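You operate a simulated robot arm through the tools that you are given. There is no shell and no other tool. Be economical: measure what you need, move in short steps, check, and stop when the job is done.

Carry out the task below with a simulated two-armed robot. There is one attempt and no reset: what you move stays moved.

Task
Pick up the oil jug that says "gear oil" from the top of the blue table with one hand, pass it to the other hand and put it on the top of the small green chest. Set down upright: oil jug.

The check looks at the end state, three seconds after you hand in, the way a careful person would. Anything else that was tipped, shoved, dropped, spilled or broken makes it a failure.

Robot
Two 6-joint arms with two-finger parallel grippers on one trunk, on a base that drives. Base frame: it is fixed to the floor where the robot stands at the start and does not move with it; the origin is under the middle of the robot, x ahead of it, y to its left, z up; the surface under the hand at the start is at about z = 74. Readings come in cm, degrees, newtons and seconds.
The left shoulder is at the start at [6, 18.7, 104.7], the right one opposite. With the tool pointing down near the work surface each hand reaches from about 24 to 62 cm from the robot's upright axis, wherever it stands, measured 20 degrees to its own side. Places, roughly: top of the small green chest (22x20 cm) [90, -234, 30]. Payload 1.57 kg a hand.
Tool frame (each hand has its own): the origin (TCP) lies between the finger pads and is the grasp point; the fingertips stand 3 cm ahead of it; z points along the fingers, y is the line along which they close. Largest opening 11 cm; finger width 2.4, thickness 1.2; the body of the gripper, 4.8 by 11.2 cm, starts 7.8 cm behind the TCP.
Orientation is that of the tool frame in the base frame, as a unit quaternion [x, y, z, w]. With the fingers straight down and closing along the base's y, the tool's x points along the base's -x, its y along +y and its z along -z.

Tools
- The arms move only by the tool servo_tool. It takes "left_commands", "right_commands" or both (then of equal length, played together; a hand with none holds still); each is a list of rows, each an object (a shift or turn left out is 0, a gripper value left out holds the last) with "gripper": the closure, from 0 (fully open) to 1 (shut); "travel": the shift along the tool's x, y, z in units of 20 mm (1.0 is 20 mm), a list of three; "dr": the turn, a rotation vector about the tool's x, y, z in units of 8 degrees (1.0 is 8 degrees), a list of three. In form: [{"gripper": gripper, "travel": [dx, dy, dz], "dr": [wx, wy, wz]}, ...]. A call has 1 to 12 rows; each row shifts and turns the commanded pose from where the row before left it, along the tool's axes as they then stand. A call with a number of a shift or a turn outside -1 to 1 is refused whole. A row lasts 0.2 s, in which the tool goes at most 5 cm and 8.6 degrees; a call with a longer step from one row to the next is refused whole, and so is a gripper value outside its range. A pose out of reach is approached as far as the arm can. The call stops where the force on the tool passes 40 N (or 10 N more than at its start, if that is more) or the arm is blocked; 0.2 s more then pass. Each finger travels about 15.3 cm/s and halts on what it meets, pressing with about 36 N; the grip force reading is that of the motor and also rises with nothing between the fingers. The clock runs only during rows and for 0.2 s after the last one: add rows that do not move to give the fingers time. The reply holds the time, the measured pose of the TCP, the force on the tool along the base axes, the opening and the grip force, in the units named above and with some noise, with the torque about the TCP (base axes, N m) and any sound that the robot's microphone picked up.
- Cameras (640 x 400 px; columns grow to the right, rows downward): "scene" is now at [0.27, 3.84, 158.83]; the picture's right is [0.26, -0.97, 0.00], its down [-0.81, -0.22, -0.54] and it looks along [0.52, 0.14, -0.84] (base axes); focal length 260 px, centre (320, 200). "left" rides on the left gripper at [7, -1.6, -14.1] in its tool frame; the picture's right is [0.23, 0.97, 0.00], its down [-0.85, 0.20, -0.48] and it looks along [-0.47, 0.11, 0.88] (tool axes); focal length 222 px, centre (320, 200). "right" rides on the right gripper at [7, 1.6, -14.1] in its tool frame; the picture's right is [-0.23, 0.97, 0.00], its down [-0.86, -0.20, -0.48] and it looks along [-0.47, -0.11, 0.88] (tool axes); focal length 222 px, centre (320, 200). There is no depth. A picture from a camera that has moved, and an enlarged one, comes with that camera's place and axes in the base frame and with its lens. The place of the scene camera against the robot may be out by one fixed shift of up to 2.5 cm in any direction.
- capture(camera): a new picture of that camera. It takes no simulated time.
- lift_body(by): slides the trunk up (or, below 0, down) by that many cm; the arms and the scene camera ride with it, the base frame stays. It gives what a move gives, with no picture.
- steer(legs): drives the robot by 1 to 6 legs, each [ahead, left, turn to the left] in cm, cm and degrees, along the robot's own axes; the way and the turn of a leg run together, so that a leg with both is an arc; at most 150 cm and 180 degrees a leg. The arms and the cameras ride along, it lands a little off, and it stops where it bumps. It gives what a move gives.
- head_to(pan, tilt): turns the head with the scene camera to pan (to the left, within 86 degrees either way) and tilt (down, from -29 to 69), counted from straight ahead of the robot. It gives what a move gives.
- enlarge(camera, box): a new picture of the part [left, top, right, bottom] of that camera's present view, enlarged. It takes no simulated time.
- close_job(): hands the job in; it is judged then, once.

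Work in short steps. Places have to be worked out from the pictures, the camera data and where the tool is seen: move nearer, look again, correct. Check each grasp and each placing, and mend what went wrong. You have 120 turns and 108 pictures in all, those below and enlarged ones among them. Open the grippers and draw the arms clear of the work before you hand the job in, unless the task says otherwise; then end with one line.

The tools are called after ">>>" as name(argument=value, ...) on one line, values as JSON. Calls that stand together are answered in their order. servo_tool: Moves the arms, as the interface text tells. Its arguments: {"type":"object","properties":{"left_commands":{"type":"array"},"right_commands":{"type":"array"}},"required":[]} The other tools are called the same way: lift_body (by) slides the trunk up or down; steer (legs) drives the base; head_to (pan, tilt) turns the head that bears the scene camera; capture (camera) takes a picture; enlarge (camera, box) takes an enlarged picture of a part of a camera's view; close_job () hands the job in.

At the start:

```text
clock: 0.0
left_tcp_pos: [38.54, 37.06, 102.36]
left_tool_rot: [0.0, 1.0, 0.0, 0.001]
left_ft_force: [-0.2, 0.6, -0.4]
left_moment: [0.01, 0.0, 0.01]
left_finger_gap: 10.98
left_finger_force: 0.0
right_tcp_pos: [40.47, -2.11, 99.77]
right_tool_rot: [0.0, 1.0, 0.0, 0.0]
right_ft_force: [0.4, 0.0, 0.6]
right_moment: [-0.05, 0.01, 0.04]
right_finger_gap: 11.01
right_finger_force: 0.0
trunk travel left (down, up): [-67.5, 31.5]
robot x, y, heading: [-0.39, 0.32, -0.0]
head pan, tilt: [15.2, 57.1]
```

scene: 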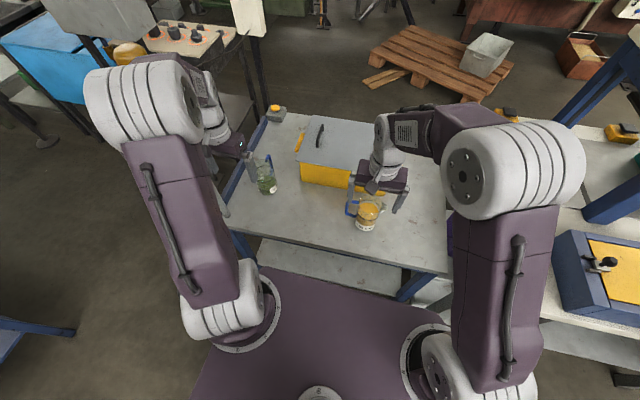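
right: 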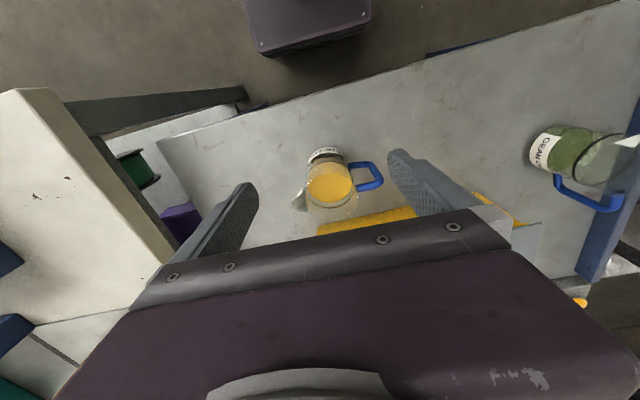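
left: 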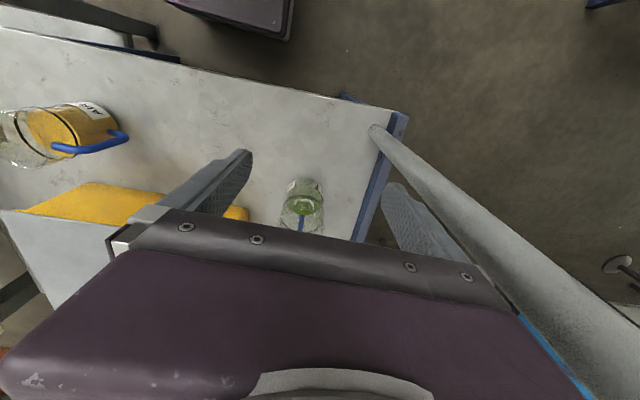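

Two jugs are visible, an amber one and a green one; I enlarge both to read the labels.

>>> enlarge(camera="right", box=[270, 130, 400, 220])

>>> enlarge(camera="scene", box=[220, 90, 460, 240])

>>> enlarge(camera="left", box=[0, 80, 160, 180])

```text
4.44 times, centred on (335, 175) of right
camera zoom: at [33.6, -0.48, 113.97], right [0.23, 0.97, 0.0], down [0.86, -0.2, 0.48], along [0.47, -0.11, -0.88], focal length 987 px, centre (253, 311)
```

zoom: 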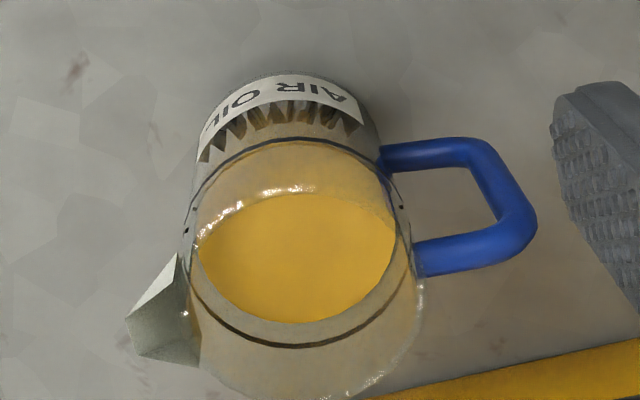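

```text
2.67 times, centred on (340, 165) of scene
camera zoom: at [0.27, 3.84, 158.83], right [0.26, -0.97, 0.0], down [-0.81, -0.22, -0.54], along [0.52, 0.14, -0.84], focal length 692 px, centre (267, 293)
```

zoom: 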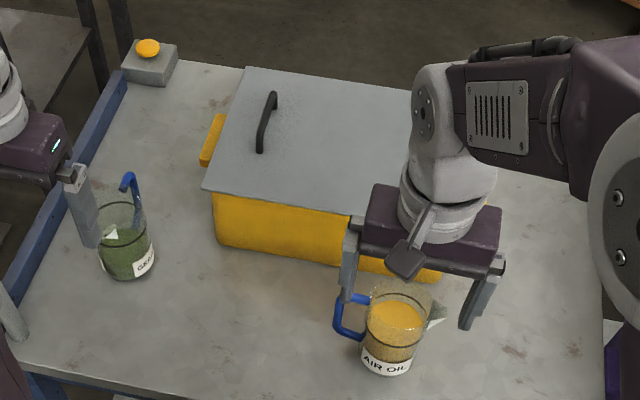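

```text
4.00 times, centred on (80, 130) of left
camera zoom: at [31.68, 35.52, 116.57], right [-0.23, 0.97, 0.0], down [0.85, 0.2, 0.48], along [0.47, 0.11, -0.88], focal length 888 px, centre (1280, 480)
```

zoom: 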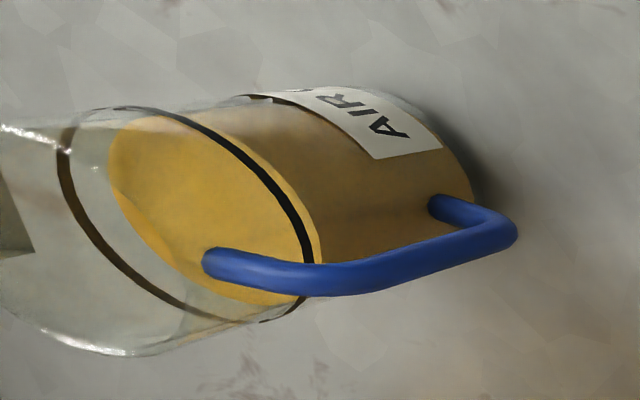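

The amber one says "AIR OIL". I read the green one's label.

>>> enlarge(camera="right", box=[510, 110, 640, 220])

>>> enlarge(camera="left", box=[260, 150, 380, 240])

>>> enlarge(camera="scene", box=[230, 130, 310, 210])

```text
3.64 times, centred on (575, 165) of right
camera zoom: at [33.6, -0.48, 113.97], right [0.23, 0.97, 0.0], down [0.86, -0.2, 0.48], along [0.47, -0.11, -0.88], focal length 808 px, centre (-607, 327)
```

zoom: 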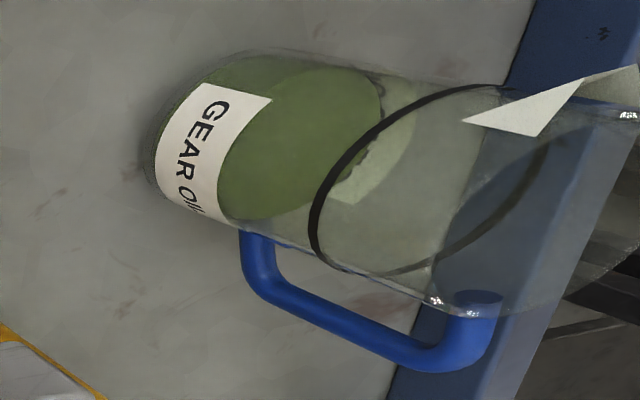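

```text
4.44 times, centred on (320, 195) of left
camera zoom: at [31.68, 35.52, 116.57], right [-0.23, 0.97, 0.0], down [0.85, 0.2, 0.48], along [0.47, 0.11, -0.88], focal length 987 px, centre (320, 222)
```

zoom: 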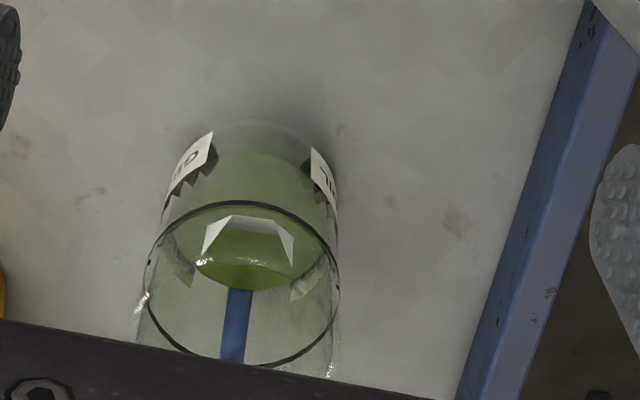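

```text
5.00 times, centred on (270, 170) of scene
camera zoom: at [0.27, 3.84, 158.83], right [0.26, -0.97, 0.0], down [-0.81, -0.22, -0.54], along [0.52, 0.14, -0.84], focal length 1298 px, centre (570, 350)
```

zoom: 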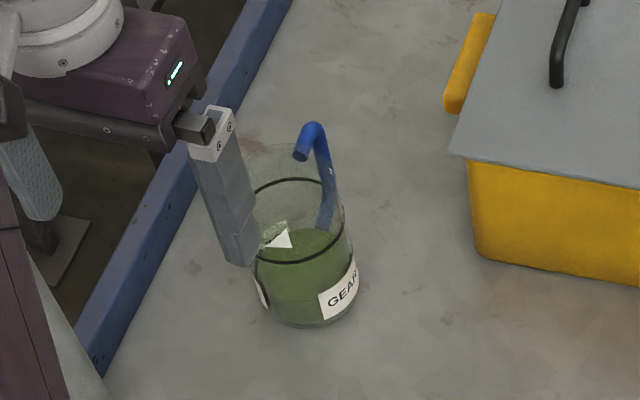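

The green jug is the gear oil: about (54, 37), rim about z 87, handle towards +x. I move the open left hand forward above it and look again.

>>> servo_tool(left_commands=[{"gripper": 0, "travel": [-1, 0, 0]}, {"travel": [-1, 0, 0]}, {"travel": [-1, 0, 0]}, {"travel": [-1, 0, 0]}, {"travel": [-1, 0, 0]}, {"travel": [-1, 0, 0]}, {"travel": [0, 0, 0]}])

>>> capture(camera="left")

>>> capture(camera="scene")

```text
clock: 1.6
left_tcp_pos: [50.64, 37.01, 102.43]
left_tool_rot: [0.0, 1.0, 0.0, 0.0]
left_ft_force: [0.4, -1.0, 0.1]
left_moment: [0.01, -0.01, 0.0]
left_finger_gap: 11.0
left_finger_force: 0.0
right_tcp_pos: [40.52, -2.04, 99.78]
right_tool_rot: [0.0, 1.0, -0.001, 0.0]
right_ft_force: [-0.7, -0.4, 0.1]
right_moment: [0.02, -0.03, 0.02]
right_finger_gap: 11.0
right_finger_force: 0.0
trunk travel left (down, up): [-67.5, 31.5]
robot x, y, heading: [0.06, -0.04, -0.1]
head pan, tilt: [15.2, 57.1]
```

```text
98 pictures are left
camera left: at [43.65, 35.5, 116.63], right [-0.23, 0.97, 0.0], down [0.85, 0.2, 0.48], along [0.47, 0.11, -0.88], focal length 222 px, centre (320, 200)
```

left: 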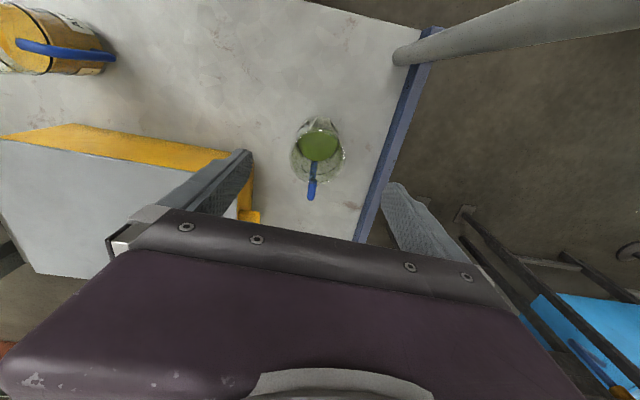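

```text
97 pictures are left
camera scene: at [0.22, 3.83, 158.83], right [0.26, -0.97, 0.0], down [-0.81, -0.22, -0.54], along [0.52, 0.14, -0.84], focal length 260 px, centre (320, 200)
```

scene: 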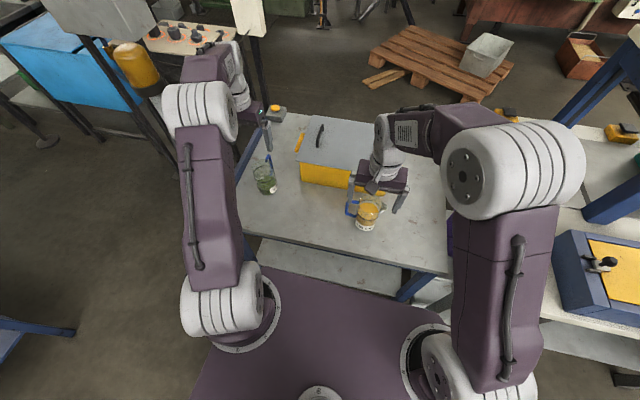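

>>> enlarge(camera="left", box=[270, 100, 366, 210])

```text
3.64 times, centred on (318, 155) of left
camera zoom: at [43.65, 35.5, 116.63], right [-0.23, 0.97, 0.0], down [0.85, 0.2, 0.48], along [0.47, 0.11, -0.88], focal length 808 px, centre (327, 364)
```

zoom: 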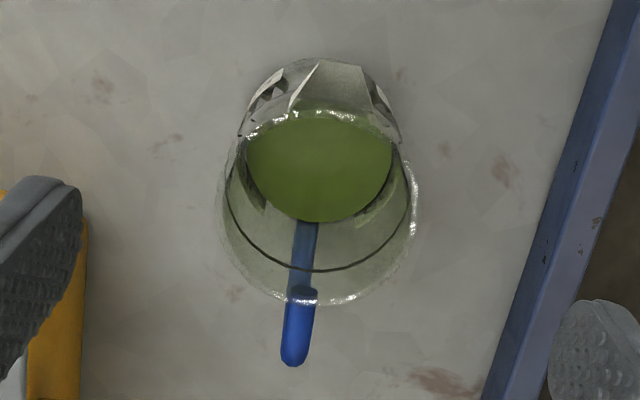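

Rim centre works out to about (53.0, 37.3), diameter about 7.8 cm, handle pointing almost exactly +x. I centre the hand and descend part way.

>>> servo_tool(left_commands=[{"travel": [-0.6, 0.05, 0]}, {"travel": [-0.65, 0.05, 0]}, {"travel": [0, 0, 1]}, {"travel": [0, 0, 1]}, {"travel": [0, 0, 1]}, {"travel": [0, 0, 1]}, {"travel": [0, 0, 1]}, {"travel": [0, 0, 0]}])

>>> capture(camera="left")

>>> enlarge(camera="scene", box=[200, 90, 340, 210])

>>> enlarge(camera="right", box=[480, 80, 640, 240])

```text
clock: 3.4
left_tcp_pos: [53.06, 37.18, 92.45]
left_tool_rot: [0.0, 1.0, 0.0, 0.0]
left_ft_force: [-0.2, -0.1, 0.1]
left_moment: [0.0, 0.01, 0.01]
left_finger_gap: 11.0
left_finger_force: 0.1
right_tcp_pos: [40.46, -2.08, 99.82]
right_tool_rot: [-0.001, 1.0, 0.0, 0.0]
right_ft_force: [0.4, 0.8, 0.3]
right_moment: [-0.01, 0.0, -0.01]
right_finger_gap: 11.0
right_finger_force: 0.2
trunk travel left (down, up): [-67.5, 31.5]
robot x, y, heading: [0.1, -0.12, -0.2]
head pan, tilt: [15.2, 57.1]
```

```text
95 pictures are left
camera left: at [46.16, 35.68, 106.5], right [-0.23, 0.97, 0.0], down [0.85, 0.2, 0.48], along [0.47, 0.11, -0.88], focal length 222 px, centre (320, 200)
```

left: 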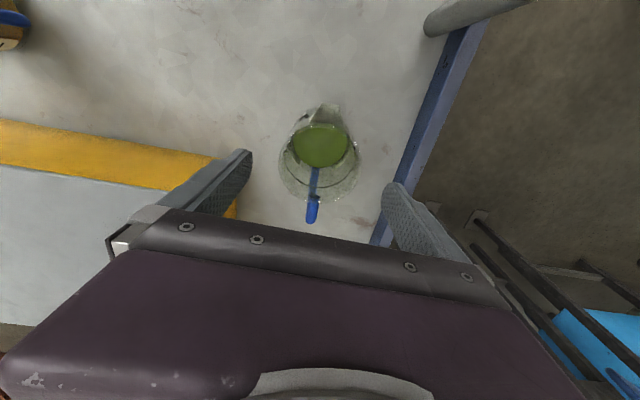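

```text
3.33 times, centred on (270, 150) of scene
camera zoom: at [0.25, 3.82, 158.83], right [0.26, -0.97, 0.0], down [-0.81, -0.22, -0.54], along [0.52, 0.14, -0.84], focal length 865 px, centre (487, 367)
```

zoom: 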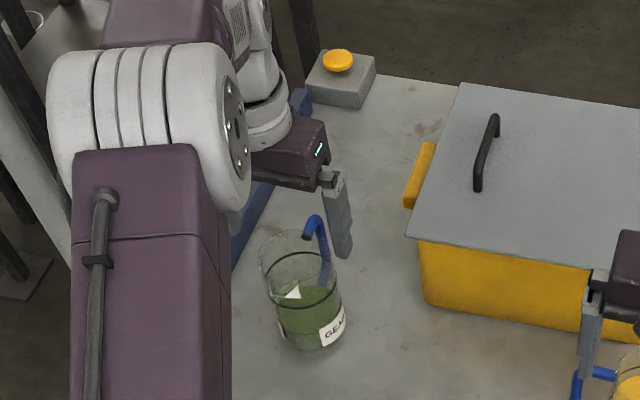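

```text
2.50 times, centred on (560, 160) of right
camera zoom: at [33.58, -0.49, 113.98], right [0.23, 0.97, 0.0], down [0.85, -0.2, 0.48], along [0.47, -0.11, -0.88], focal length 555 px, centre (-280, 300)
```

zoom: 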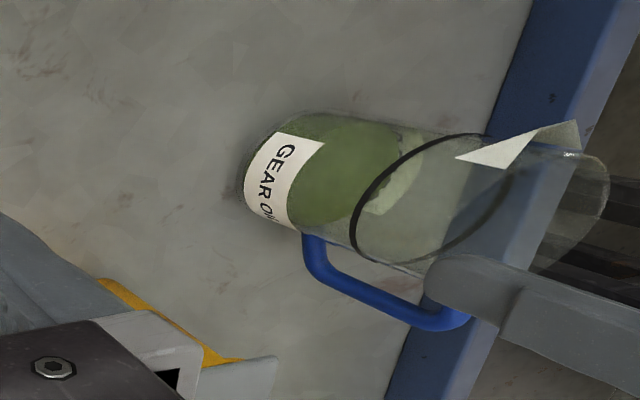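

Hand is centred on the jug (rim about z 88). I lower to z about 82.4, leaving about 2 cm between palm and rim.

>>> servo_tool(left_commands=[{"travel": [0, 0, 0.8]}, {"travel": [0, 0, 0.8]}, {"travel": [0, 0, 0.8]}, {"travel": [0, 0, 0.8]}, {"travel": [0, 0, 0.8]}, {"travel": [0, 0, 0.9]}, {"travel": [0, 0, 0]}])

>>> capture(camera="left")

>>> enlarge(camera="right", box=[480, 80, 640, 240])

```text
clock: 5.0
left_tcp_pos: [53.12, 37.26, 82.52]
left_tool_rot: [0.0, 1.0, 0.0, -0.001]
left_ft_force: [-0.2, 0.5, -0.4]
left_moment: [0.01, -0.01, -0.02]
left_finger_gap: 11.0
left_finger_force: 0.0
right_tcp_pos: [40.64, -2.04, 99.81]
right_tool_rot: [-0.001, 1.0, 0.0, 0.001]
right_ft_force: [-0.6, -0.7, -0.3]
right_moment: [-0.02, 0.02, 0.01]
right_finger_gap: 11.02
right_finger_force: 0.0
trunk travel left (down, up): [-67.5, 31.5]
robot x, y, heading: [0.29, -0.04, -0.3]
head pan, tilt: [15.2, 57.1]
```

```text
92 pictures are left
camera left: at [46.2, 35.75, 96.74], right [-0.23, 0.97, 0.0], down [0.85, 0.2, 0.48], along [0.47, 0.11, -0.88], focal length 222 px, centre (320, 200)
```

left: 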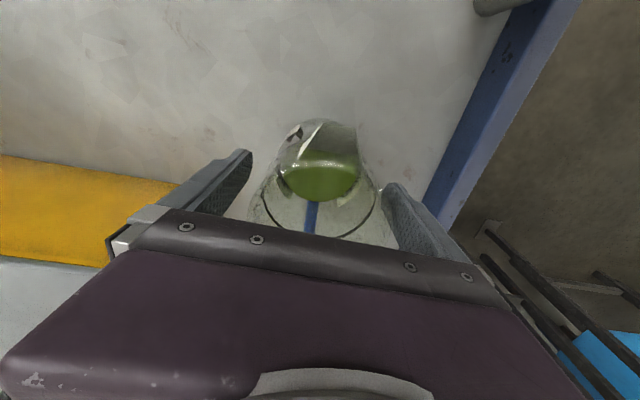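

```text
2.50 times, centred on (560, 160) of right
camera zoom: at [33.58, -0.49, 113.98], right [0.23, 0.97, 0.0], down [0.85, -0.2, 0.48], along [0.47, -0.11, -0.88], focal length 555 px, centre (-280, 300)
```

zoom: 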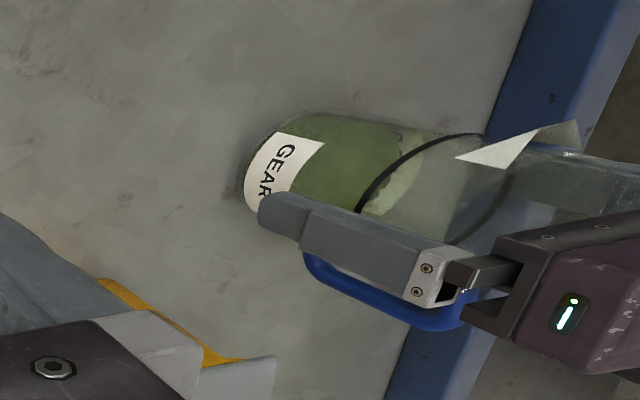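

The jug sits between the fingers with clearance each side. I close the left gripper.

>>> servo_tool(left_commands=[{"gripper": 0.2}, {"gripper": 0.4}, {"gripper": 1}, {"gripper": 1}, {"gripper": 1}, {"gripper": 1}])

```text
clock: 6.4
left_tcp_pos: [53.11, 37.24, 82.65]
left_tool_rot: [0.001, 1.0, 0.0, 0.0]
left_ft_force: [-0.2, 0.4, -0.7]
left_moment: [-0.05, 0.05, 0.04]
left_finger_gap: 6.81
left_finger_force: 36.3
right_tcp_pos: [40.52, -2.1, 99.84]
right_tool_rot: [0.0, 1.0, 0.0, 0.0]
right_ft_force: [-0.3, 0.1, -0.1]
right_moment: [0.01, -0.01, 0.02]
right_finger_gap: 11.0
right_finger_force: 0.1
trunk travel left (down, up): [-67.5, 31.5]
robot x, y, heading: [-0.15, -0.4, 0.1]
head pan, tilt: [15.2, 57.1]
```

Grip holds at a 6.8 cm opening with 36 N. I lift gently 6 cm.

>>> servo_tool(left_commands=[{"travel": [0, 0, -0.2]}, {"travel": [0, 0, -0.5]}, {"travel": [0, 0, -0.7]}, {"travel": [0, 0, -0.8]}, {"travel": [0, 0, -0.6]}, {"travel": [0, 0, -0.3]}, {"travel": [0, 0, 0]}])

>>> enlarge(camera="right", box=[480, 40, 640, 240])

>>> capture(camera="left")

```text
clock: 8.0
left_tcp_pos: [53.12, 37.35, 88.69]
left_tool_rot: [0.0, 1.0, 0.001, 0.0]
left_ft_force: [0.9, 0.9, -2.2]
left_moment: [-0.02, 0.03, -0.03]
left_finger_gap: 6.81
left_finger_force: 35.4
right_tcp_pos: [40.53, -2.02, 99.83]
right_tool_rot: [0.0, 1.0, 0.0, 0.0]
right_ft_force: [0.5, 1.2, -0.3]
right_moment: [0.02, 0.0, 0.01]
right_finger_gap: 10.99
right_finger_force: 0.0
trunk travel left (down, up): [-67.5, 31.5]
robot x, y, heading: [0.08, 0.0, -0.2]
head pan, tilt: [15.2, 57.1]
```

```text
2.00 times, centred on (560, 140) of right
camera zoom: at [33.64, -0.45, 113.96], right [0.23, 0.97, 0.0], down [0.86, -0.2, 0.48], along [0.47, -0.11, -0.88], focal length 444 px, centre (-160, 320)
```

zoom: 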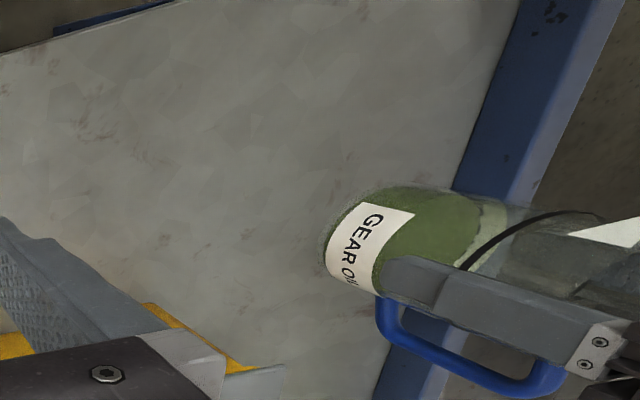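

```text
89 pictures are left
camera left: at [46.24, 35.72, 102.94], right [-0.23, 0.97, 0.0], down [0.86, 0.2, 0.48], along [0.47, 0.11, -0.88], focal length 222 px, centre (320, 200)
```

left: 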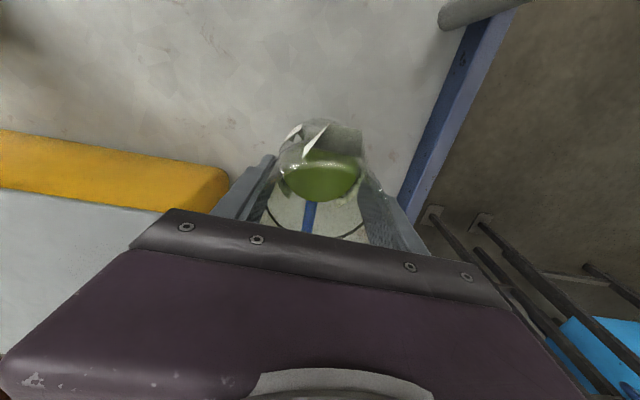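

The jug is off the table and level. I raise it to carry height, then look around with the head to plan the drive.

>>> servo_tool(left_commands=[{"travel": [0, 0, -0.5]}, {"travel": [0, 0, -1]}, {"travel": [0, 0, -1]}, {"travel": [0, 0, -1]}, {"travel": [0, 0, -1]}, {"travel": [0, 0, -1]}, {"travel": [0.5, 0, -1]}, {"travel": [0.8, 0, -0.5]}, {"travel": [0.8, 0, 0]}, {"travel": [0.5, 0, 0]}, {"travel": [0, 0, 0]}])

>>> head_to(pan=-60, tilt=35)

>>> capture(camera="scene")

>>> head_to(pan=-86, tilt=50)

>>> capture(camera="scene")

>>> head_to(pan=86, tilt=45)

>>> capture(camera="scene")

```text
clock: 10.4
left_tcp_pos: [47.97, 37.31, 102.78]
left_tool_rot: [-0.001, 1.0, 0.001, 0.0]
left_ft_force: [-0.9, 0.3, -2.6]
left_moment: [-0.02, 0.02, -0.01]
left_finger_gap: 6.79
left_finger_force: 35.8
right_tcp_pos: [40.6, -2.01, 99.91]
right_tool_rot: [0.0, 1.0, 0.0, 0.0]
right_ft_force: [-0.4, 0.2, 0.5]
right_moment: [-0.02, 0.0, 0.01]
right_finger_gap: 11.0
right_finger_force: 0.1
trunk travel left (down, up): [-67.5, 31.5]
robot x, y, heading: [-0.15, 0.03, 0.1]
head pan, tilt: [15.2, 57.1]
```

```text
clock: 11.9
left_tcp_pos: [47.96, 37.37, 102.72]
left_tool_rot: [-0.001, 1.0, 0.0, 0.0]
left_ft_force: [1.2, -0.1, -3.0]
left_moment: [0.01, 0.04, 0.01]
left_finger_gap: 6.8
left_finger_force: 35.8
right_tcp_pos: [40.54, -1.99, 99.84]
right_tool_rot: [0.0, 1.0, 0.0, 0.001]
right_ft_force: [-0.5, 0.3, -0.6]
right_moment: [-0.02, 0.02, -0.02]
right_finger_gap: 11.01
right_finger_force: 0.1
trunk travel left (down, up): [-67.5, 31.5]
robot x, y, heading: [0.14, 0.35, -0.2]
head pan, tilt: [-60.0, 35.0]
```

```text
88 pictures are left
camera scene: at [-2.01, -5.57, 161.92], right [-0.87, -0.5, 0.0], down [-0.29, 0.5, -0.82], along [0.41, -0.71, -0.57], focal length 260 px, centre (320, 200)
```

scene: 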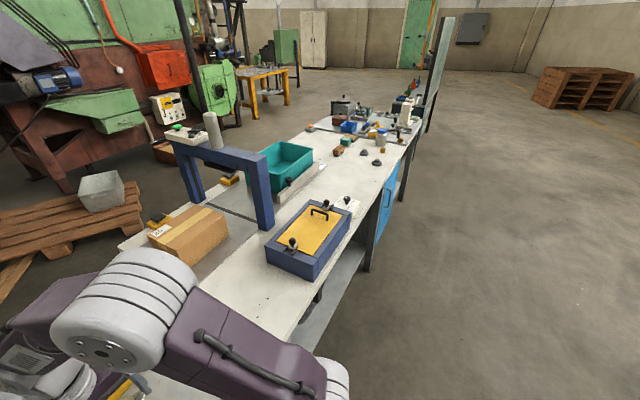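

```text
clock: 12.8
left_tcp_pos: [47.94, 37.28, 102.87]
left_tool_rot: [0.0, 1.0, 0.0, 0.0]
left_ft_force: [0.1, -0.1, -2.6]
left_moment: [-0.03, 0.05, 0.01]
left_finger_gap: 6.76
left_finger_force: 35.9
right_tcp_pos: [40.5, -1.99, 99.84]
right_tool_rot: [-0.001, 1.0, 0.0, 0.0]
right_ft_force: [0.0, -0.5, 0.4]
right_moment: [0.0, -0.01, 0.0]
right_finger_gap: 11.0
right_finger_force: 0.1
trunk travel left (down, up): [-67.5, 31.5]
robot x, y, heading: [-0.14, 0.17, -0.3]
head pan, tilt: [-85.9, 50.0]
```

```text
87 pictures are left
camera scene: at [-5.86, -5.64, 159.75], right [-1.0, -0.07, 0.0], down [-0.06, 0.76, -0.64], along [0.05, -0.64, -0.77], focal length 260 px, centre (320, 200)
```

scene: 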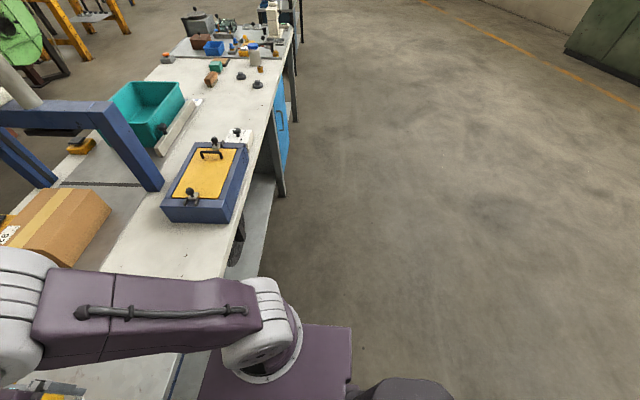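

```text
clock: 15.4
left_tcp_pos: [47.85, 37.28, 102.7]
left_tool_rot: [0.0, 1.0, 0.0, 0.0]
left_ft_force: [-0.1, -0.6, -2.7]
left_moment: [0.02, 0.0, 0.01]
left_finger_gap: 6.76
left_finger_force: 35.8
right_tcp_pos: [40.57, -2.11, 99.83]
right_tool_rot: [0.0, 1.0, 0.001, 0.0]
right_ft_force: [-0.1, 0.3, -0.1]
right_moment: [-0.01, 0.03, -0.01]
right_finger_gap: 10.99
right_finger_force: 0.1
trunk travel left (down, up): [-67.5, 31.5]
robot x, y, heading: [0.07, -0.01, 0.0]
head pan, tilt: [85.9, 45.0]
```

```text
86 pictures are left
camera scene: at [-5.84, 10.16, 160.44], right [1.0, -0.07, 0.0], down [-0.05, -0.71, -0.71], along [0.05, 0.71, -0.71], focal length 260 px, centre (320, 200)
```

scene: 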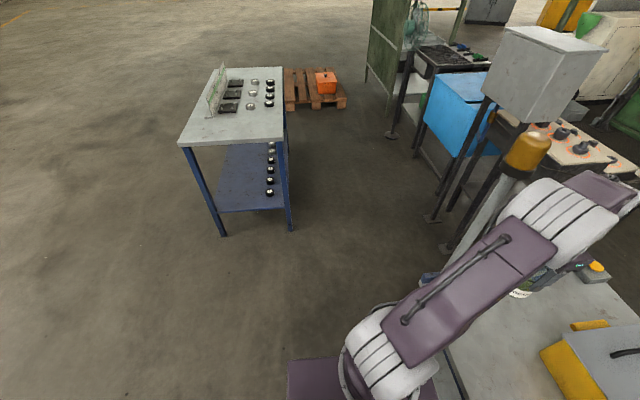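

The chest should show up to the right around pixel (352,170) of the first view, hidden by or on the far bench. I look there enlarged.

>>> head_to(pan=-66, tilt=30)

>>> enlarge(camera="scene", box=[200, 60, 440, 300])

>>> enlarge(camera="scene", box=[220, 100, 380, 200])

```text
clock: 17.7
left_tcp_pos: [47.94, 37.34, 102.66]
left_tool_rot: [0.0, 1.0, 0.0, 0.001]
left_ft_force: [-0.9, 0.1, -3.4]
left_moment: [-0.02, 0.03, 0.04]
left_finger_gap: 6.8
left_finger_force: 36.0
right_tcp_pos: [40.59, -2.03, 99.94]
right_tool_rot: [0.0, 1.0, 0.0, 0.0]
right_ft_force: [0.5, -0.6, 0.2]
right_moment: [0.0, 0.0, 0.0]
right_finger_gap: 10.99
right_finger_force: 0.0
trunk travel left (down, up): [-67.5, 31.5]
robot x, y, heading: [-0.25, 0.02, 0.0]
head pan, tilt: [-66.0, 30.0]
```

```text
1.67 times, centred on (320, 180) of scene
camera zoom: at [-2.73, -6.21, 162.7], right [-0.91, -0.41, 0.0], down [-0.2, 0.46, -0.87], along [0.35, -0.79, -0.5], focal length 433 px, centre (320, 233)
```

zoom: 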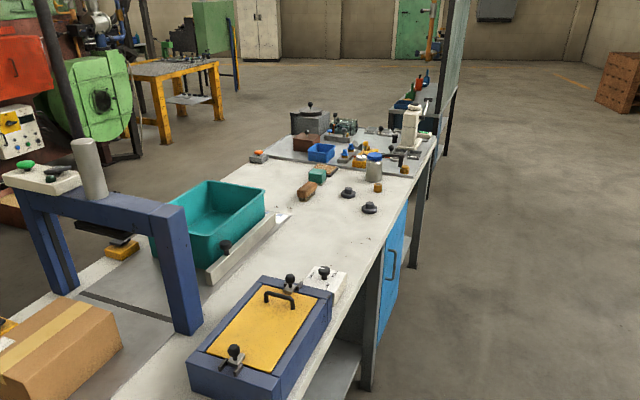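

```text
4.00 times, centred on (300, 150) of scene
camera zoom: at [-2.73, -6.21, 162.7], right [-0.91, -0.41, 0.0], down [-0.2, 0.46, -0.87], along [0.35, -0.79, -0.5], focal length 1038 px, centre (400, 400)
```

zoom: 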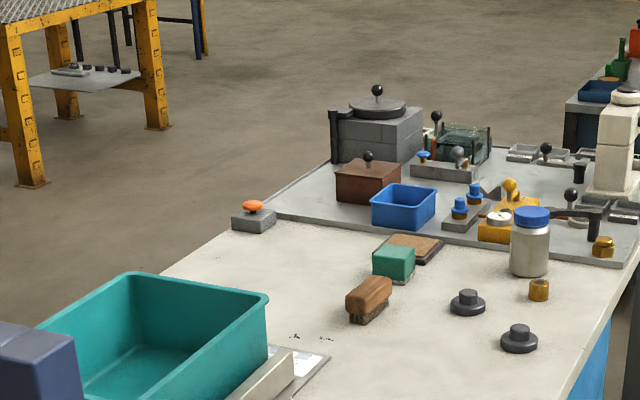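

The chest is out of sight beyond the bench, so I'll need to drive round and look. First I bring the jug inward, away from the pole at the table corner (about (38, 48)), and then back off straight.

>>> servo_tool(left_commands=[{"travel": [0, -0.4, -0.5]}, {"travel": [0, -0.8, -0.5]}, {"travel": [0, -1, -0.5]}, {"travel": [0, -1, 0]}, {"travel": [0, -0.8, 0]}, {"travel": [0, -0.5, 0]}, {"travel": [0, 0, 0]}])

>>> steer(legs=[[-30, 0, 0]])

>>> head_to(pan=0, tilt=45)

>>> capture(camera="scene")

```text
clock: 19.3
left_tcp_pos: [47.87, 28.29, 105.76]
left_tool_rot: [0.0, 1.0, 0.0, 0.0]
left_ft_force: [-0.7, 0.3, -4.5]
left_moment: [-0.04, 0.03, -0.02]
left_finger_gap: 6.77
left_finger_force: 35.9
right_tcp_pos: [40.42, -1.98, 99.87]
right_tool_rot: [0.0, 1.0, 0.0, -0.001]
right_ft_force: [0.2, 0.3, 0.5]
right_moment: [-0.02, 0.02, 0.0]
right_finger_gap: 11.02
right_finger_force: 0.0
trunk travel left (down, up): [-67.5, 31.5]
robot x, y, heading: [0.11, -0.12, -0.1]
head pan, tilt: [-66.0, 30.0]
```

```text
clock: 21.4
left_tcp_pos: [18.01, 28.21, 105.72]
left_tool_rot: [0.0, 1.0, 0.0, -0.001]
left_ft_force: [-0.6, -0.1, -3.7]
left_moment: [0.01, 0.01, -0.02]
left_finger_gap: 6.75
left_finger_force: 36.0
right_tcp_pos: [10.66, -2.04, 99.73]
right_tool_rot: [0.0, 1.0, 0.0, -0.001]
right_ft_force: [-0.3, -0.3, 0.8]
right_moment: [-0.01, 0.0, 0.0]
right_finger_gap: 11.02
right_finger_force: 0.1
trunk travel left (down, up): [-67.5, 31.5]
robot x, y, heading: [-29.91, 0.44, 0.1]
head pan, tilt: [-66.0, 30.0]
```

```text
clock: 22.8
left_tcp_pos: [17.95, 28.2, 105.81]
left_tool_rot: [0.0, 1.0, 0.0, 0.0]
left_ft_force: [0.5, -0.1, -3.4]
left_moment: [-0.01, 0.01, 0.0]
left_finger_gap: 6.77
left_finger_force: 36.1
right_tcp_pos: [10.59, -1.87, 99.75]
right_tool_rot: [0.0, 1.0, 0.0, 0.0]
right_ft_force: [-0.4, -0.7, -0.1]
right_moment: [0.03, -0.02, 0.02]
right_finger_gap: 11.01
right_finger_force: 0.1
trunk travel left (down, up): [-67.5, 31.5]
robot x, y, heading: [-30.32, -0.18, 0.1]
head pan, tilt: [0.0, 45.0]
```

```text
83 pictures are left
camera scene: at [-28.23, 2.03, 160.44], right [0.0, -1.0, 0.0], down [-0.71, 0.0, -0.71], along [0.71, 0.0, -0.71], focal length 260 px, centre (320, 200)
```

scene: 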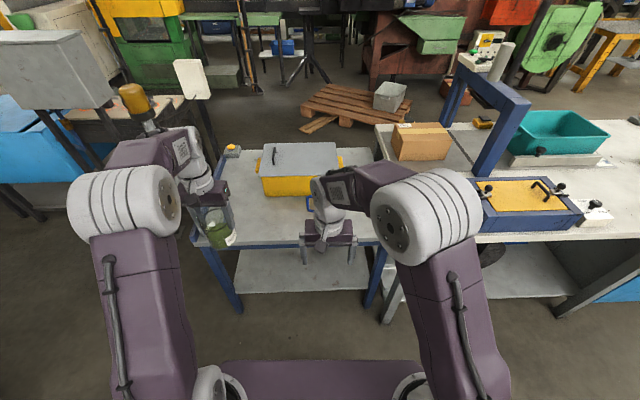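

Clear of the table now. I back off further, then slide right to look for the green chest.

>>> steer(legs=[[-40, 0, 0], [0, -130, 0]])

>>> head_to(pan=-50, tilt=30)

>>> capture(camera="scene")

```text
clock: 31.5
left_tcp_pos: [-22.29, -103.83, 105.79]
left_tool_rot: [0.002, 1.0, 0.0, 0.0]
left_ft_force: [-0.6, 0.3, -3.8]
left_moment: [-0.02, 0.03, 0.06]
left_finger_gap: 6.78
left_finger_force: 35.8
right_tcp_pos: [-29.86, -133.93, 99.79]
right_tool_rot: [0.002, 1.0, 0.0, 0.0]
right_ft_force: [0.3, 0.4, 0.2]
right_moment: [0.03, 0.03, 0.0]
right_finger_gap: 10.98
right_finger_force: 0.0
trunk travel left (down, up): [-67.5, 31.5]
robot x, y, heading: [-70.67, -131.86, -0.4]
head pan, tilt: [0.0, 45.0]
```

```text
clock: 32.6
left_tcp_pos: [-22.3, -103.72, 105.83]
left_tool_rot: [0.002, 1.0, 0.0, 0.0]
left_ft_force: [-0.1, -0.8, -3.1]
left_moment: [0.0, 0.05, 0.02]
left_finger_gap: 6.75
left_finger_force: 36.3
right_tcp_pos: [-29.81, -134.06, 99.83]
right_tool_rot: [0.002, 1.0, 0.0, 0.0]
right_ft_force: [0.4, 0.4, 0.3]
right_moment: [-0.02, 0.0, 0.03]
right_finger_gap: 11.0
right_finger_force: 0.0
trunk travel left (down, up): [-67.5, 31.5]
robot x, y, heading: [-70.05, -132.21, -0.3]
head pan, tilt: [-50.0, 30.0]
```

```text
82 pictures are left
camera scene: at [-70.96, -136.73, 162.7], right [-0.77, -0.64, 0.0], down [-0.32, 0.38, -0.87], along [0.55, -0.66, -0.5], focal length 260 px, centre (320, 200)
```

scene: 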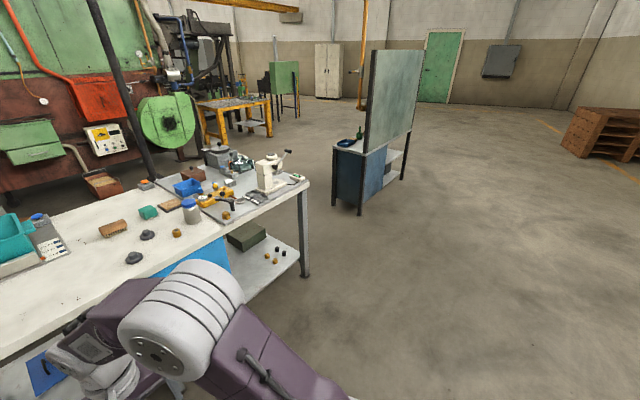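

The green chest is on the lower shelf under the bench's far end. I enlarge to see access.

>>> enlarge(camera="scene", box=[140, 140, 340, 300])

```text
2.50 times, centred on (240, 220) of scene
camera zoom: at [-70.96, -136.73, 162.7], right [-0.77, -0.64, 0.0], down [-0.32, 0.38, -0.87], along [0.55, -0.66, -0.5], focal length 649 px, centre (520, 150)
```

zoom: 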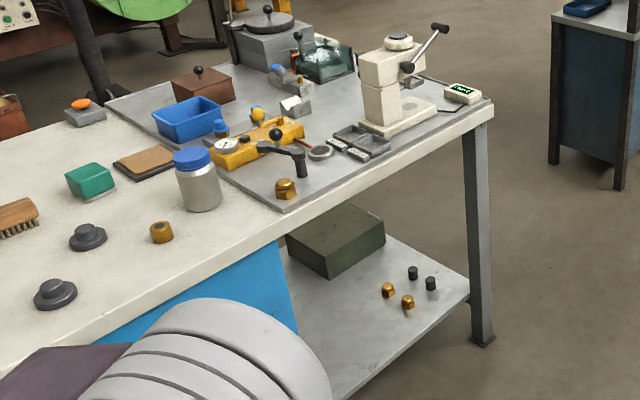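

The chest top (about (89, -233), z 30) is reachable from the bench's end, under a bench top of about z 85, so the final placing needs a horizontal hand. Plan: the left hand holds from above, and the right hand takes the lower body horizontally from the side opposite the handle. First I move the right hand aside and forward, then pitch it level.

>>> servo_tool(right_commands=[{"gripper": 0, "travel": [-0.6, -1, 0]}, {"travel": [-0.6, -1, 0]}, {"travel": [-0.6, -1, 0]}, {"travel": [-0.6, -1, 0]}, {"travel": [-0.6, -1, 0]}, {"travel": [-0.6, -1, 0]}, {"travel": [-0.6, -1, 0]}, {"travel": [-0.6, -1, 0]}, {"travel": [-0.6, -1, 0]}, {"travel": [-0.6, -1, 0]}, {"travel": [0, 0, 0]}])

>>> servo_tool(right_commands=[{"dr": [0, -1, 0]}, {"dr": [0, -1, 0]}, {"dr": [0, -1, 0]}, {"dr": [0, -1, 0]}, {"dr": [0, -1, 0]}, {"dr": [0, -1, 0]}, {"dr": [0, -1, 0]}, {"dr": [0, -1, 0]}, {"dr": [0, -1, 0]}, {"dr": [0, -1, 0]}, {"dr": [0, -1, 0]}, {"dr": [0, -0.25, 0]}])

>>> capture(camera="right")

```text
clock: 35.0
left_tcp_pos: [-22.28, -103.73, 105.73]
left_tool_rot: [0.001, 1.0, 0.0, 0.0]
left_ft_force: [-0.1, -0.1, -3.4]
left_moment: [0.0, 0.02, 0.0]
left_finger_gap: 6.76
left_finger_force: 35.4
right_tcp_pos: [-17.85, -154.02, 99.78]
right_tool_rot: [0.002, 1.0, 0.001, 0.0]
right_ft_force: [0.5, -0.1, 0.9]
right_moment: [-0.03, 0.01, 0.0]
right_finger_gap: 11.0
right_finger_force: 0.0
trunk travel left (down, up): [-67.5, 31.5]
robot x, y, heading: [-70.29, -132.06, 0.1]
head pan, tilt: [-50.0, 30.0]
```

```text
clock: 37.6
left_tcp_pos: [-22.27, -103.74, 105.75]
left_tool_rot: [0.002, 1.0, 0.0, 0.0]
left_ft_force: [-0.3, 0.7, -3.4]
left_moment: [-0.03, 0.03, -0.01]
left_finger_gap: 6.73
left_finger_force: 36.0
right_tcp_pos: [-3.35, -155.03, 116.53]
right_tool_rot: [0.001, 0.71, -0.001, 0.704]
right_ft_force: [0.9, -0.3, 0.3]
right_moment: [0.0, 0.03, 0.0]
right_finger_gap: 11.01
right_finger_force: 0.0
right hand out of reach, approached as far as the arm can: row 5, 6, 8, 9, 10, 11, 12
trunk travel left (down, up): [-67.5, 31.5]
robot x, y, heading: [-70.29, -131.78, 0.1]
head pan, tilt: [-50.0, 30.0]
```

```text
80 pictures are left
camera right: at [-17.45, -153.45, 109.65], right [0.01, 0.97, 0.23], down [-0.47, -0.2, 0.86], along [0.88, -0.11, 0.46], focal length 222 px, centre (320, 200)
```

right: 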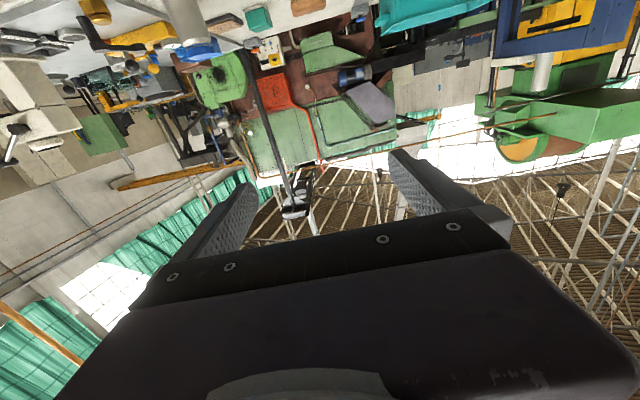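

The level pose at that spot is too close to the shoulder. I pitch the hand back to 30° below level and see where it settles.

>>> servo_tool(right_commands=[{"dr": [0, 0.95, 0]}, {"dr": [0, 0.95, 0]}, {"dr": [0, 0.95, 0]}, {"dr": [0, 0.95, 0]}, {"travel": [0, 0, 0]}])

```text
clock: 38.8
left_tcp_pos: [-22.3, -103.8, 105.79]
left_tool_rot: [0.002, 1.0, 0.0, 0.0]
left_ft_force: [-0.3, 1.0, -2.8]
left_moment: [-0.05, 0.01, 0.03]
left_finger_gap: 6.76
left_finger_force: 35.6
right_tcp_pos: [-3.41, -154.74, 116.47]
right_tool_rot: [-0.002, 0.856, 0.005, 0.517]
right_ft_force: [0.1, -0.3, -0.3]
right_moment: [0.02, 0.01, -0.03]
right_finger_gap: 11.0
right_finger_force: 0.2
right hand out of reach, approached as far as the arm can: row 4
trunk travel left (down, up): [-67.5, 31.5]
robot x, y, heading: [-70.29, -131.43, -0.5]
head pan, tilt: [-50.0, 30.0]
```

Reached orientation is about 28° below level. I move the right hand toward the meeting area, (57, 0, 100) in the robot's frame, to test whether the pose is reachable.

>>> servo_tool(right_commands=[{"travel": [0.78, 0.96, -0.05]}, {"travel": [0.78, 0.96, -0.05]}, {"travel": [0.78, 0.96, -0.05]}, {"travel": [0.78, 0.96, -0.05]}, {"travel": [0.78, 0.96, -0.05]}, {"travel": [0.78, 0.96, -0.05]}, {"travel": [0.78, 0.96, -0.05]}, {"travel": [0.78, 0.96, -0.05]}, {"travel": [0.78, 0.96, -0.05]}, {"travel": [0.78, 0.96, -0.05]}, {"travel": [0.78, 0.96, -0.05]}, {"travel": [0.78, 0.96, -0.05]}])

>>> head_to(pan=0, tilt=50)

>>> capture(camera="scene")

```text
clock: 41.4
left_tcp_pos: [-22.24, -103.54, 105.8]
left_tool_rot: [0.002, 1.0, 0.0, 0.0]
left_ft_force: [-0.1, -0.7, -3.3]
left_moment: [0.03, 0.03, -0.01]
left_finger_gap: 6.75
left_finger_force: 35.6
right_tcp_pos: [-13.43, -131.59, 100.62]
right_tool_rot: [-0.003, 0.856, 0.006, 0.518]
right_ft_force: [0.9, -0.6, -0.4]
right_moment: [-0.01, -0.01, -0.03]
right_finger_gap: 11.0
right_finger_force: 0.2
trunk travel left (down, up): [-67.5, 31.5]
robot x, y, heading: [-70.01, -131.71, -0.0]
head pan, tilt: [-50.0, 30.0]
```

```text
clock: 42.6
left_tcp_pos: [-22.32, -103.77, 105.72]
left_tool_rot: [0.002, 1.0, 0.0, 0.0]
left_ft_force: [-0.1, 0.5, -2.6]
left_moment: [0.0, 0.02, 0.01]
left_finger_gap: 6.72
left_finger_force: 35.4
right_tcp_pos: [-13.36, -131.72, 100.73]
right_tool_rot: [-0.001, 0.855, 0.005, 0.519]
right_ft_force: [0.3, -0.5, -0.9]
right_moment: [-0.01, 0.0, -0.02]
right_finger_gap: 11.01
right_finger_force: 0.1
trunk travel left (down, up): [-67.5, 31.5]
robot x, y, heading: [-70.2, -131.81, -0.2]
head pan, tilt: [0.0, 50.0]
```

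```text
79 pictures are left
camera scene: at [-69.05, -129.82, 159.75], right [0.0, -1.0, 0.0], down [-0.77, 0.0, -0.64], along [0.64, 0.0, -0.77], focal length 260 px, centre (320, 200)
```

scene: 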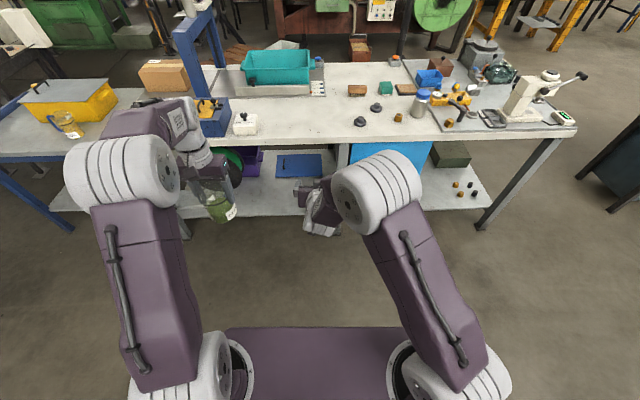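

This pose is reachable. I move the right hand a bit further left and try to level it more, so its fingers fit below the left hand's.

>>> servo_tool(right_commands=[{"travel": [0, 1, 0]}, {"travel": [0, 1, 0]}, {"travel": [0, 1, 0]}, {"travel": [0, 1, 0]}, {"dr": [0, -0.9, 0]}, {"dr": [0, -0.9, 0]}, {"travel": [0, 0, 0]}])

```text
clock: 44.2
left_tcp_pos: [-22.27, -103.83, 105.71]
left_tool_rot: [0.001, 1.0, 0.0, 0.0]
left_ft_force: [0.6, 0.1, -3.0]
left_moment: [0.03, 0.02, 0.01]
left_finger_gap: 6.72
left_finger_force: 35.8
right_tcp_pos: [-12.9, -123.42, 100.94]
right_tool_rot: [-0.003, 0.805, 0.007, 0.594]
right_ft_force: [-0.4, -0.7, 0.1]
right_moment: [0.0, 0.02, -0.01]
right_finger_gap: 10.99
right_finger_force: 0.1
right hand out of reach, approached as far as the arm can: row 6
trunk travel left (down, up): [-67.5, 31.5]
robot x, y, heading: [-70.59, -131.9, -0.2]
head pan, tilt: [0.0, 50.0]
```

Right hand now sits about 17° below level at (-12.9, -123.4, 100.9). I raise the jug and bring it over the right hand's open fingers.

>>> servo_tool(left_commands=[{"travel": [0, 0, -0.5]}, {"travel": [0, 0, -1]}, {"travel": [0, 0, -1]}, {"travel": [0, 0, -1]}, {"travel": [0, 0, -1]}, {"travel": [0, 0, -1]}, {"travel": [0, 0, -0.3]}, {"travel": [-0.4, 0, 0]}, {"travel": [-0.8, 0, 0]}, {"travel": [-0.8, 0, 0]}, {"travel": [-0.8, 0, 0]}, {"travel": [0, 0, 0]}])

>>> capture(camera="scene")

```text
clock: 46.8
left_tcp_pos: [-17.95, -104.08, 116.65]
left_tool_rot: [0.001, 1.0, 0.0, -0.001]
left_ft_force: [0.3, -0.4, -4.0]
left_moment: [0.01, 0.05, 0.0]
left_finger_gap: 6.75
left_finger_force: 35.5
left hand out of reach, approached as far as the arm can: row 11
right_tcp_pos: [-13.03, -123.56, 100.85]
right_tool_rot: [-0.002, 0.806, 0.006, 0.592]
right_ft_force: [-0.1, -0.2, 0.1]
right_moment: [0.02, -0.03, 0.01]
right_finger_gap: 11.0
right_finger_force: 0.0
trunk travel left (down, up): [-67.5, 31.5]
robot x, y, heading: [-70.36, -131.86, -0.3]
head pan, tilt: [0.0, 50.0]
```

```text
78 pictures are left
camera scene: at [-69.04, -129.8, 159.75], right [0.0, -1.0, 0.0], down [-0.77, 0.0, -0.64], along [0.64, 0.0, -0.77], focal length 260 px, centre (320, 200)
```

scene: 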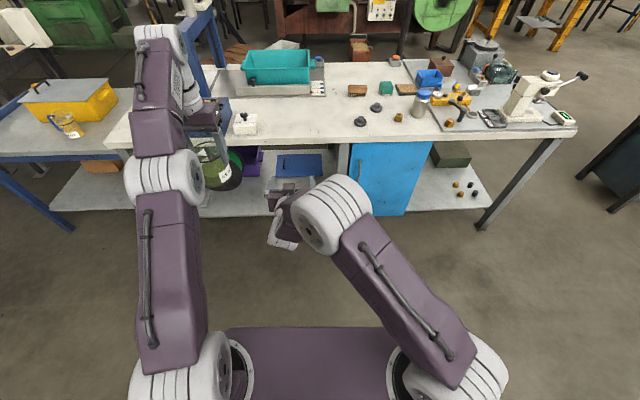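

The left arm's reach is the limit at this height. I bring the right hand 20 cm lower and 8 cm closer, where both arms have more room.

>>> servo_tool(right_commands=[{"travel": [0.894, 0, -0.072]}, {"travel": [0.894, 0, -0.072]}, {"travel": [0.894, 0, -0.072]}, {"travel": [0.894, 0, -0.072]}, {"travel": [0.894, 0, -0.072]}, {"travel": [0.894, 0, -0.072]}, {"travel": [0.894, 0, -0.072]}, {"travel": [0.894, 0, -0.072]}, {"travel": [0.894, 0, -0.072]}, {"travel": [0.894, 0, -0.072]}, {"travel": [0.894, 0, -0.072]}, {"travel": [0.894, 0, -0.072]}])

>>> servo_tool(right_commands=[{"travel": [0, 0, 0]}, {"dr": [0, -0.6, 0]}, {"travel": [0, 0, 0]}])

```text
clock: 49.4
left_tcp_pos: [-17.88, -104.02, 116.67]
left_tool_rot: [0.001, 1.0, 0.0, -0.001]
left_ft_force: [-0.5, 0.2, -3.3]
left_moment: [0.01, 0.06, 0.01]
left_finger_gap: 6.75
left_finger_force: 35.8
right_tcp_pos: [-11.55, -119.06, 83.44]
right_tool_rot: [-0.001, 0.807, 0.006, 0.59]
right_ft_force: [0.3, 0.8, -0.6]
right_moment: [-0.01, -0.01, -0.01]
right_finger_gap: 11.02
right_finger_force: 0.0
right hand out of reach, approached as far as the arm can: row 1, 2, 3, 4, 5, 6, 7, 8, 9, 10, 11, 12
trunk travel left (down, up): [-67.5, 31.5]
robot x, y, heading: [-70.52, -131.83, -0.2]
head pan, tilt: [0.0, 50.0]
```

```text
clock: 50.2
left_tcp_pos: [-17.85, -104.05, 116.63]
left_tool_rot: [0.001, 1.0, 0.001, -0.001]
left_ft_force: [0.1, 0.0, -2.8]
left_moment: [-0.01, 0.05, -0.01]
left_finger_gap: 6.74
left_finger_force: 36.0
right_tcp_pos: [-9.47, -117.78, 83.09]
right_tool_rot: [-0.002, 0.78, 0.006, 0.626]
right_ft_force: [0.1, 0.2, -0.3]
right_moment: [0.0, 0.02, 0.01]
right_finger_gap: 11.0
right_finger_force: 0.1
right hand out of reach, approached as far as the arm can: row 2
trunk travel left (down, up): [-67.5, 31.5]
robot x, y, heading: [-70.28, -131.54, -0.2]
head pan, tilt: [0.0, 50.0]
```

The right wrist only levels when farther out, so I'll hold the jug at about (58, 14) in the robot's frame and bring the right hand up from below. First I lower the left hand to z 101.

>>> servo_tool(left_commands=[{"travel": [0, 0, 0.5]}, {"travel": [0, 0, 1]}, {"travel": [0, 0, 1]}, {"travel": [0, 0, 1]}, {"travel": [0, 0, 1]}, {"travel": [0, 0, 1]}, {"travel": [0, 0, 1]}, {"travel": [0, 0, 1]}, {"travel": [0, 0, 0.3]}, {"travel": [0, 0, 0]}])

>>> servo_tool(left_commands=[{"travel": [-0.5, -0.5, 0]}, {"travel": [-0.5, -0.8, 0]}, {"travel": [-0.5, -0.9, 0]}, {"travel": [-0.5, -0.9, 0]}, {"travel": [-0.4, -0.9, 0]}, {"travel": [-0.2, -0.9, 0]}, {"travel": [-0.2, -0.9, 0]}, {"travel": [0, -0.6, 0]}, {"travel": [0, -0.4, 0]}, {"travel": [0, 0, 0]}])

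>>> capture(camera="scene")

>>> capture(camera="right")

```text
clock: 52.4
left_tcp_pos: [-17.87, -104.0, 101.1]
left_tool_rot: [0.002, 1.0, 0.0, 0.0]
left_ft_force: [-0.1, 0.4, -2.9]
left_moment: [-0.01, 0.02, 0.01]
left_finger_gap: 6.74
left_finger_force: 35.8
right_tcp_pos: [-9.5, -117.81, 83.04]
right_tool_rot: [-0.002, 0.78, 0.006, 0.626]
right_ft_force: [-0.5, -1.0, 0.1]
right_moment: [0.0, -0.03, -0.01]
right_finger_gap: 11.01
right_finger_force: 0.2
trunk travel left (down, up): [-67.5, 31.5]
robot x, y, heading: [-70.43, -131.88, -0.1]
head pan, tilt: [0.0, 50.0]
```

```text
clock: 54.6
left_tcp_pos: [-12.45, -117.68, 100.86]
left_tool_rot: [0.002, 1.0, 0.0, 0.0]
left_ft_force: [-0.5, 0.2, -3.1]
left_moment: [0.0, 0.05, -0.02]
left_finger_gap: 6.72
left_finger_force: 36.4
right_tcp_pos: [-9.47, -117.84, 82.96]
right_tool_rot: [-0.002, 0.78, 0.007, 0.626]
right_ft_force: [0.0, -0.2, 0.6]
right_moment: [-0.03, 0.01, -0.01]
right_finger_gap: 10.99
right_finger_force: 0.2
trunk travel left (down, up): [-67.5, 31.5]
robot x, y, heading: [-70.07, -131.75, -0.4]
head pan, tilt: [0.0, 50.0]
```

```text
77 pictures are left
camera scene: at [-69.04, -129.8, 159.75], right [0.0, -1.0, 0.0], down [-0.77, 0.0, -0.64], along [0.64, 0.0, -0.77], focal length 260 px, centre (320, 200)
```

scene: 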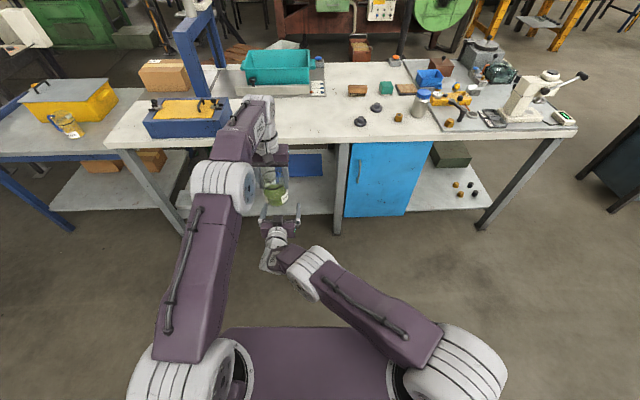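

```text
76 pictures are left
camera right: at [-24.79, -116.39, 79.27], right [0.04, 0.97, 0.23], down [-0.28, -0.21, 0.94], along [0.96, -0.1, 0.26], focal length 222 px, centre (320, 200)
```

right: 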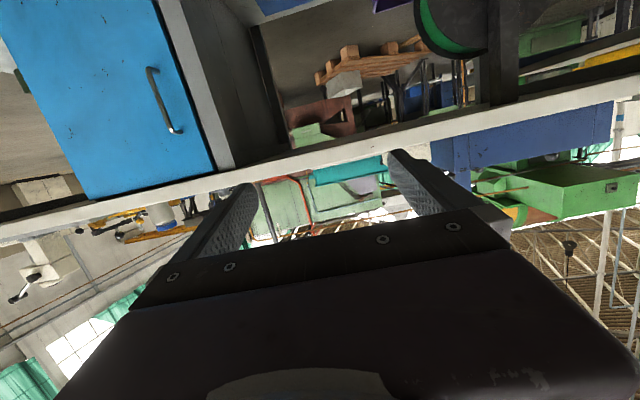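

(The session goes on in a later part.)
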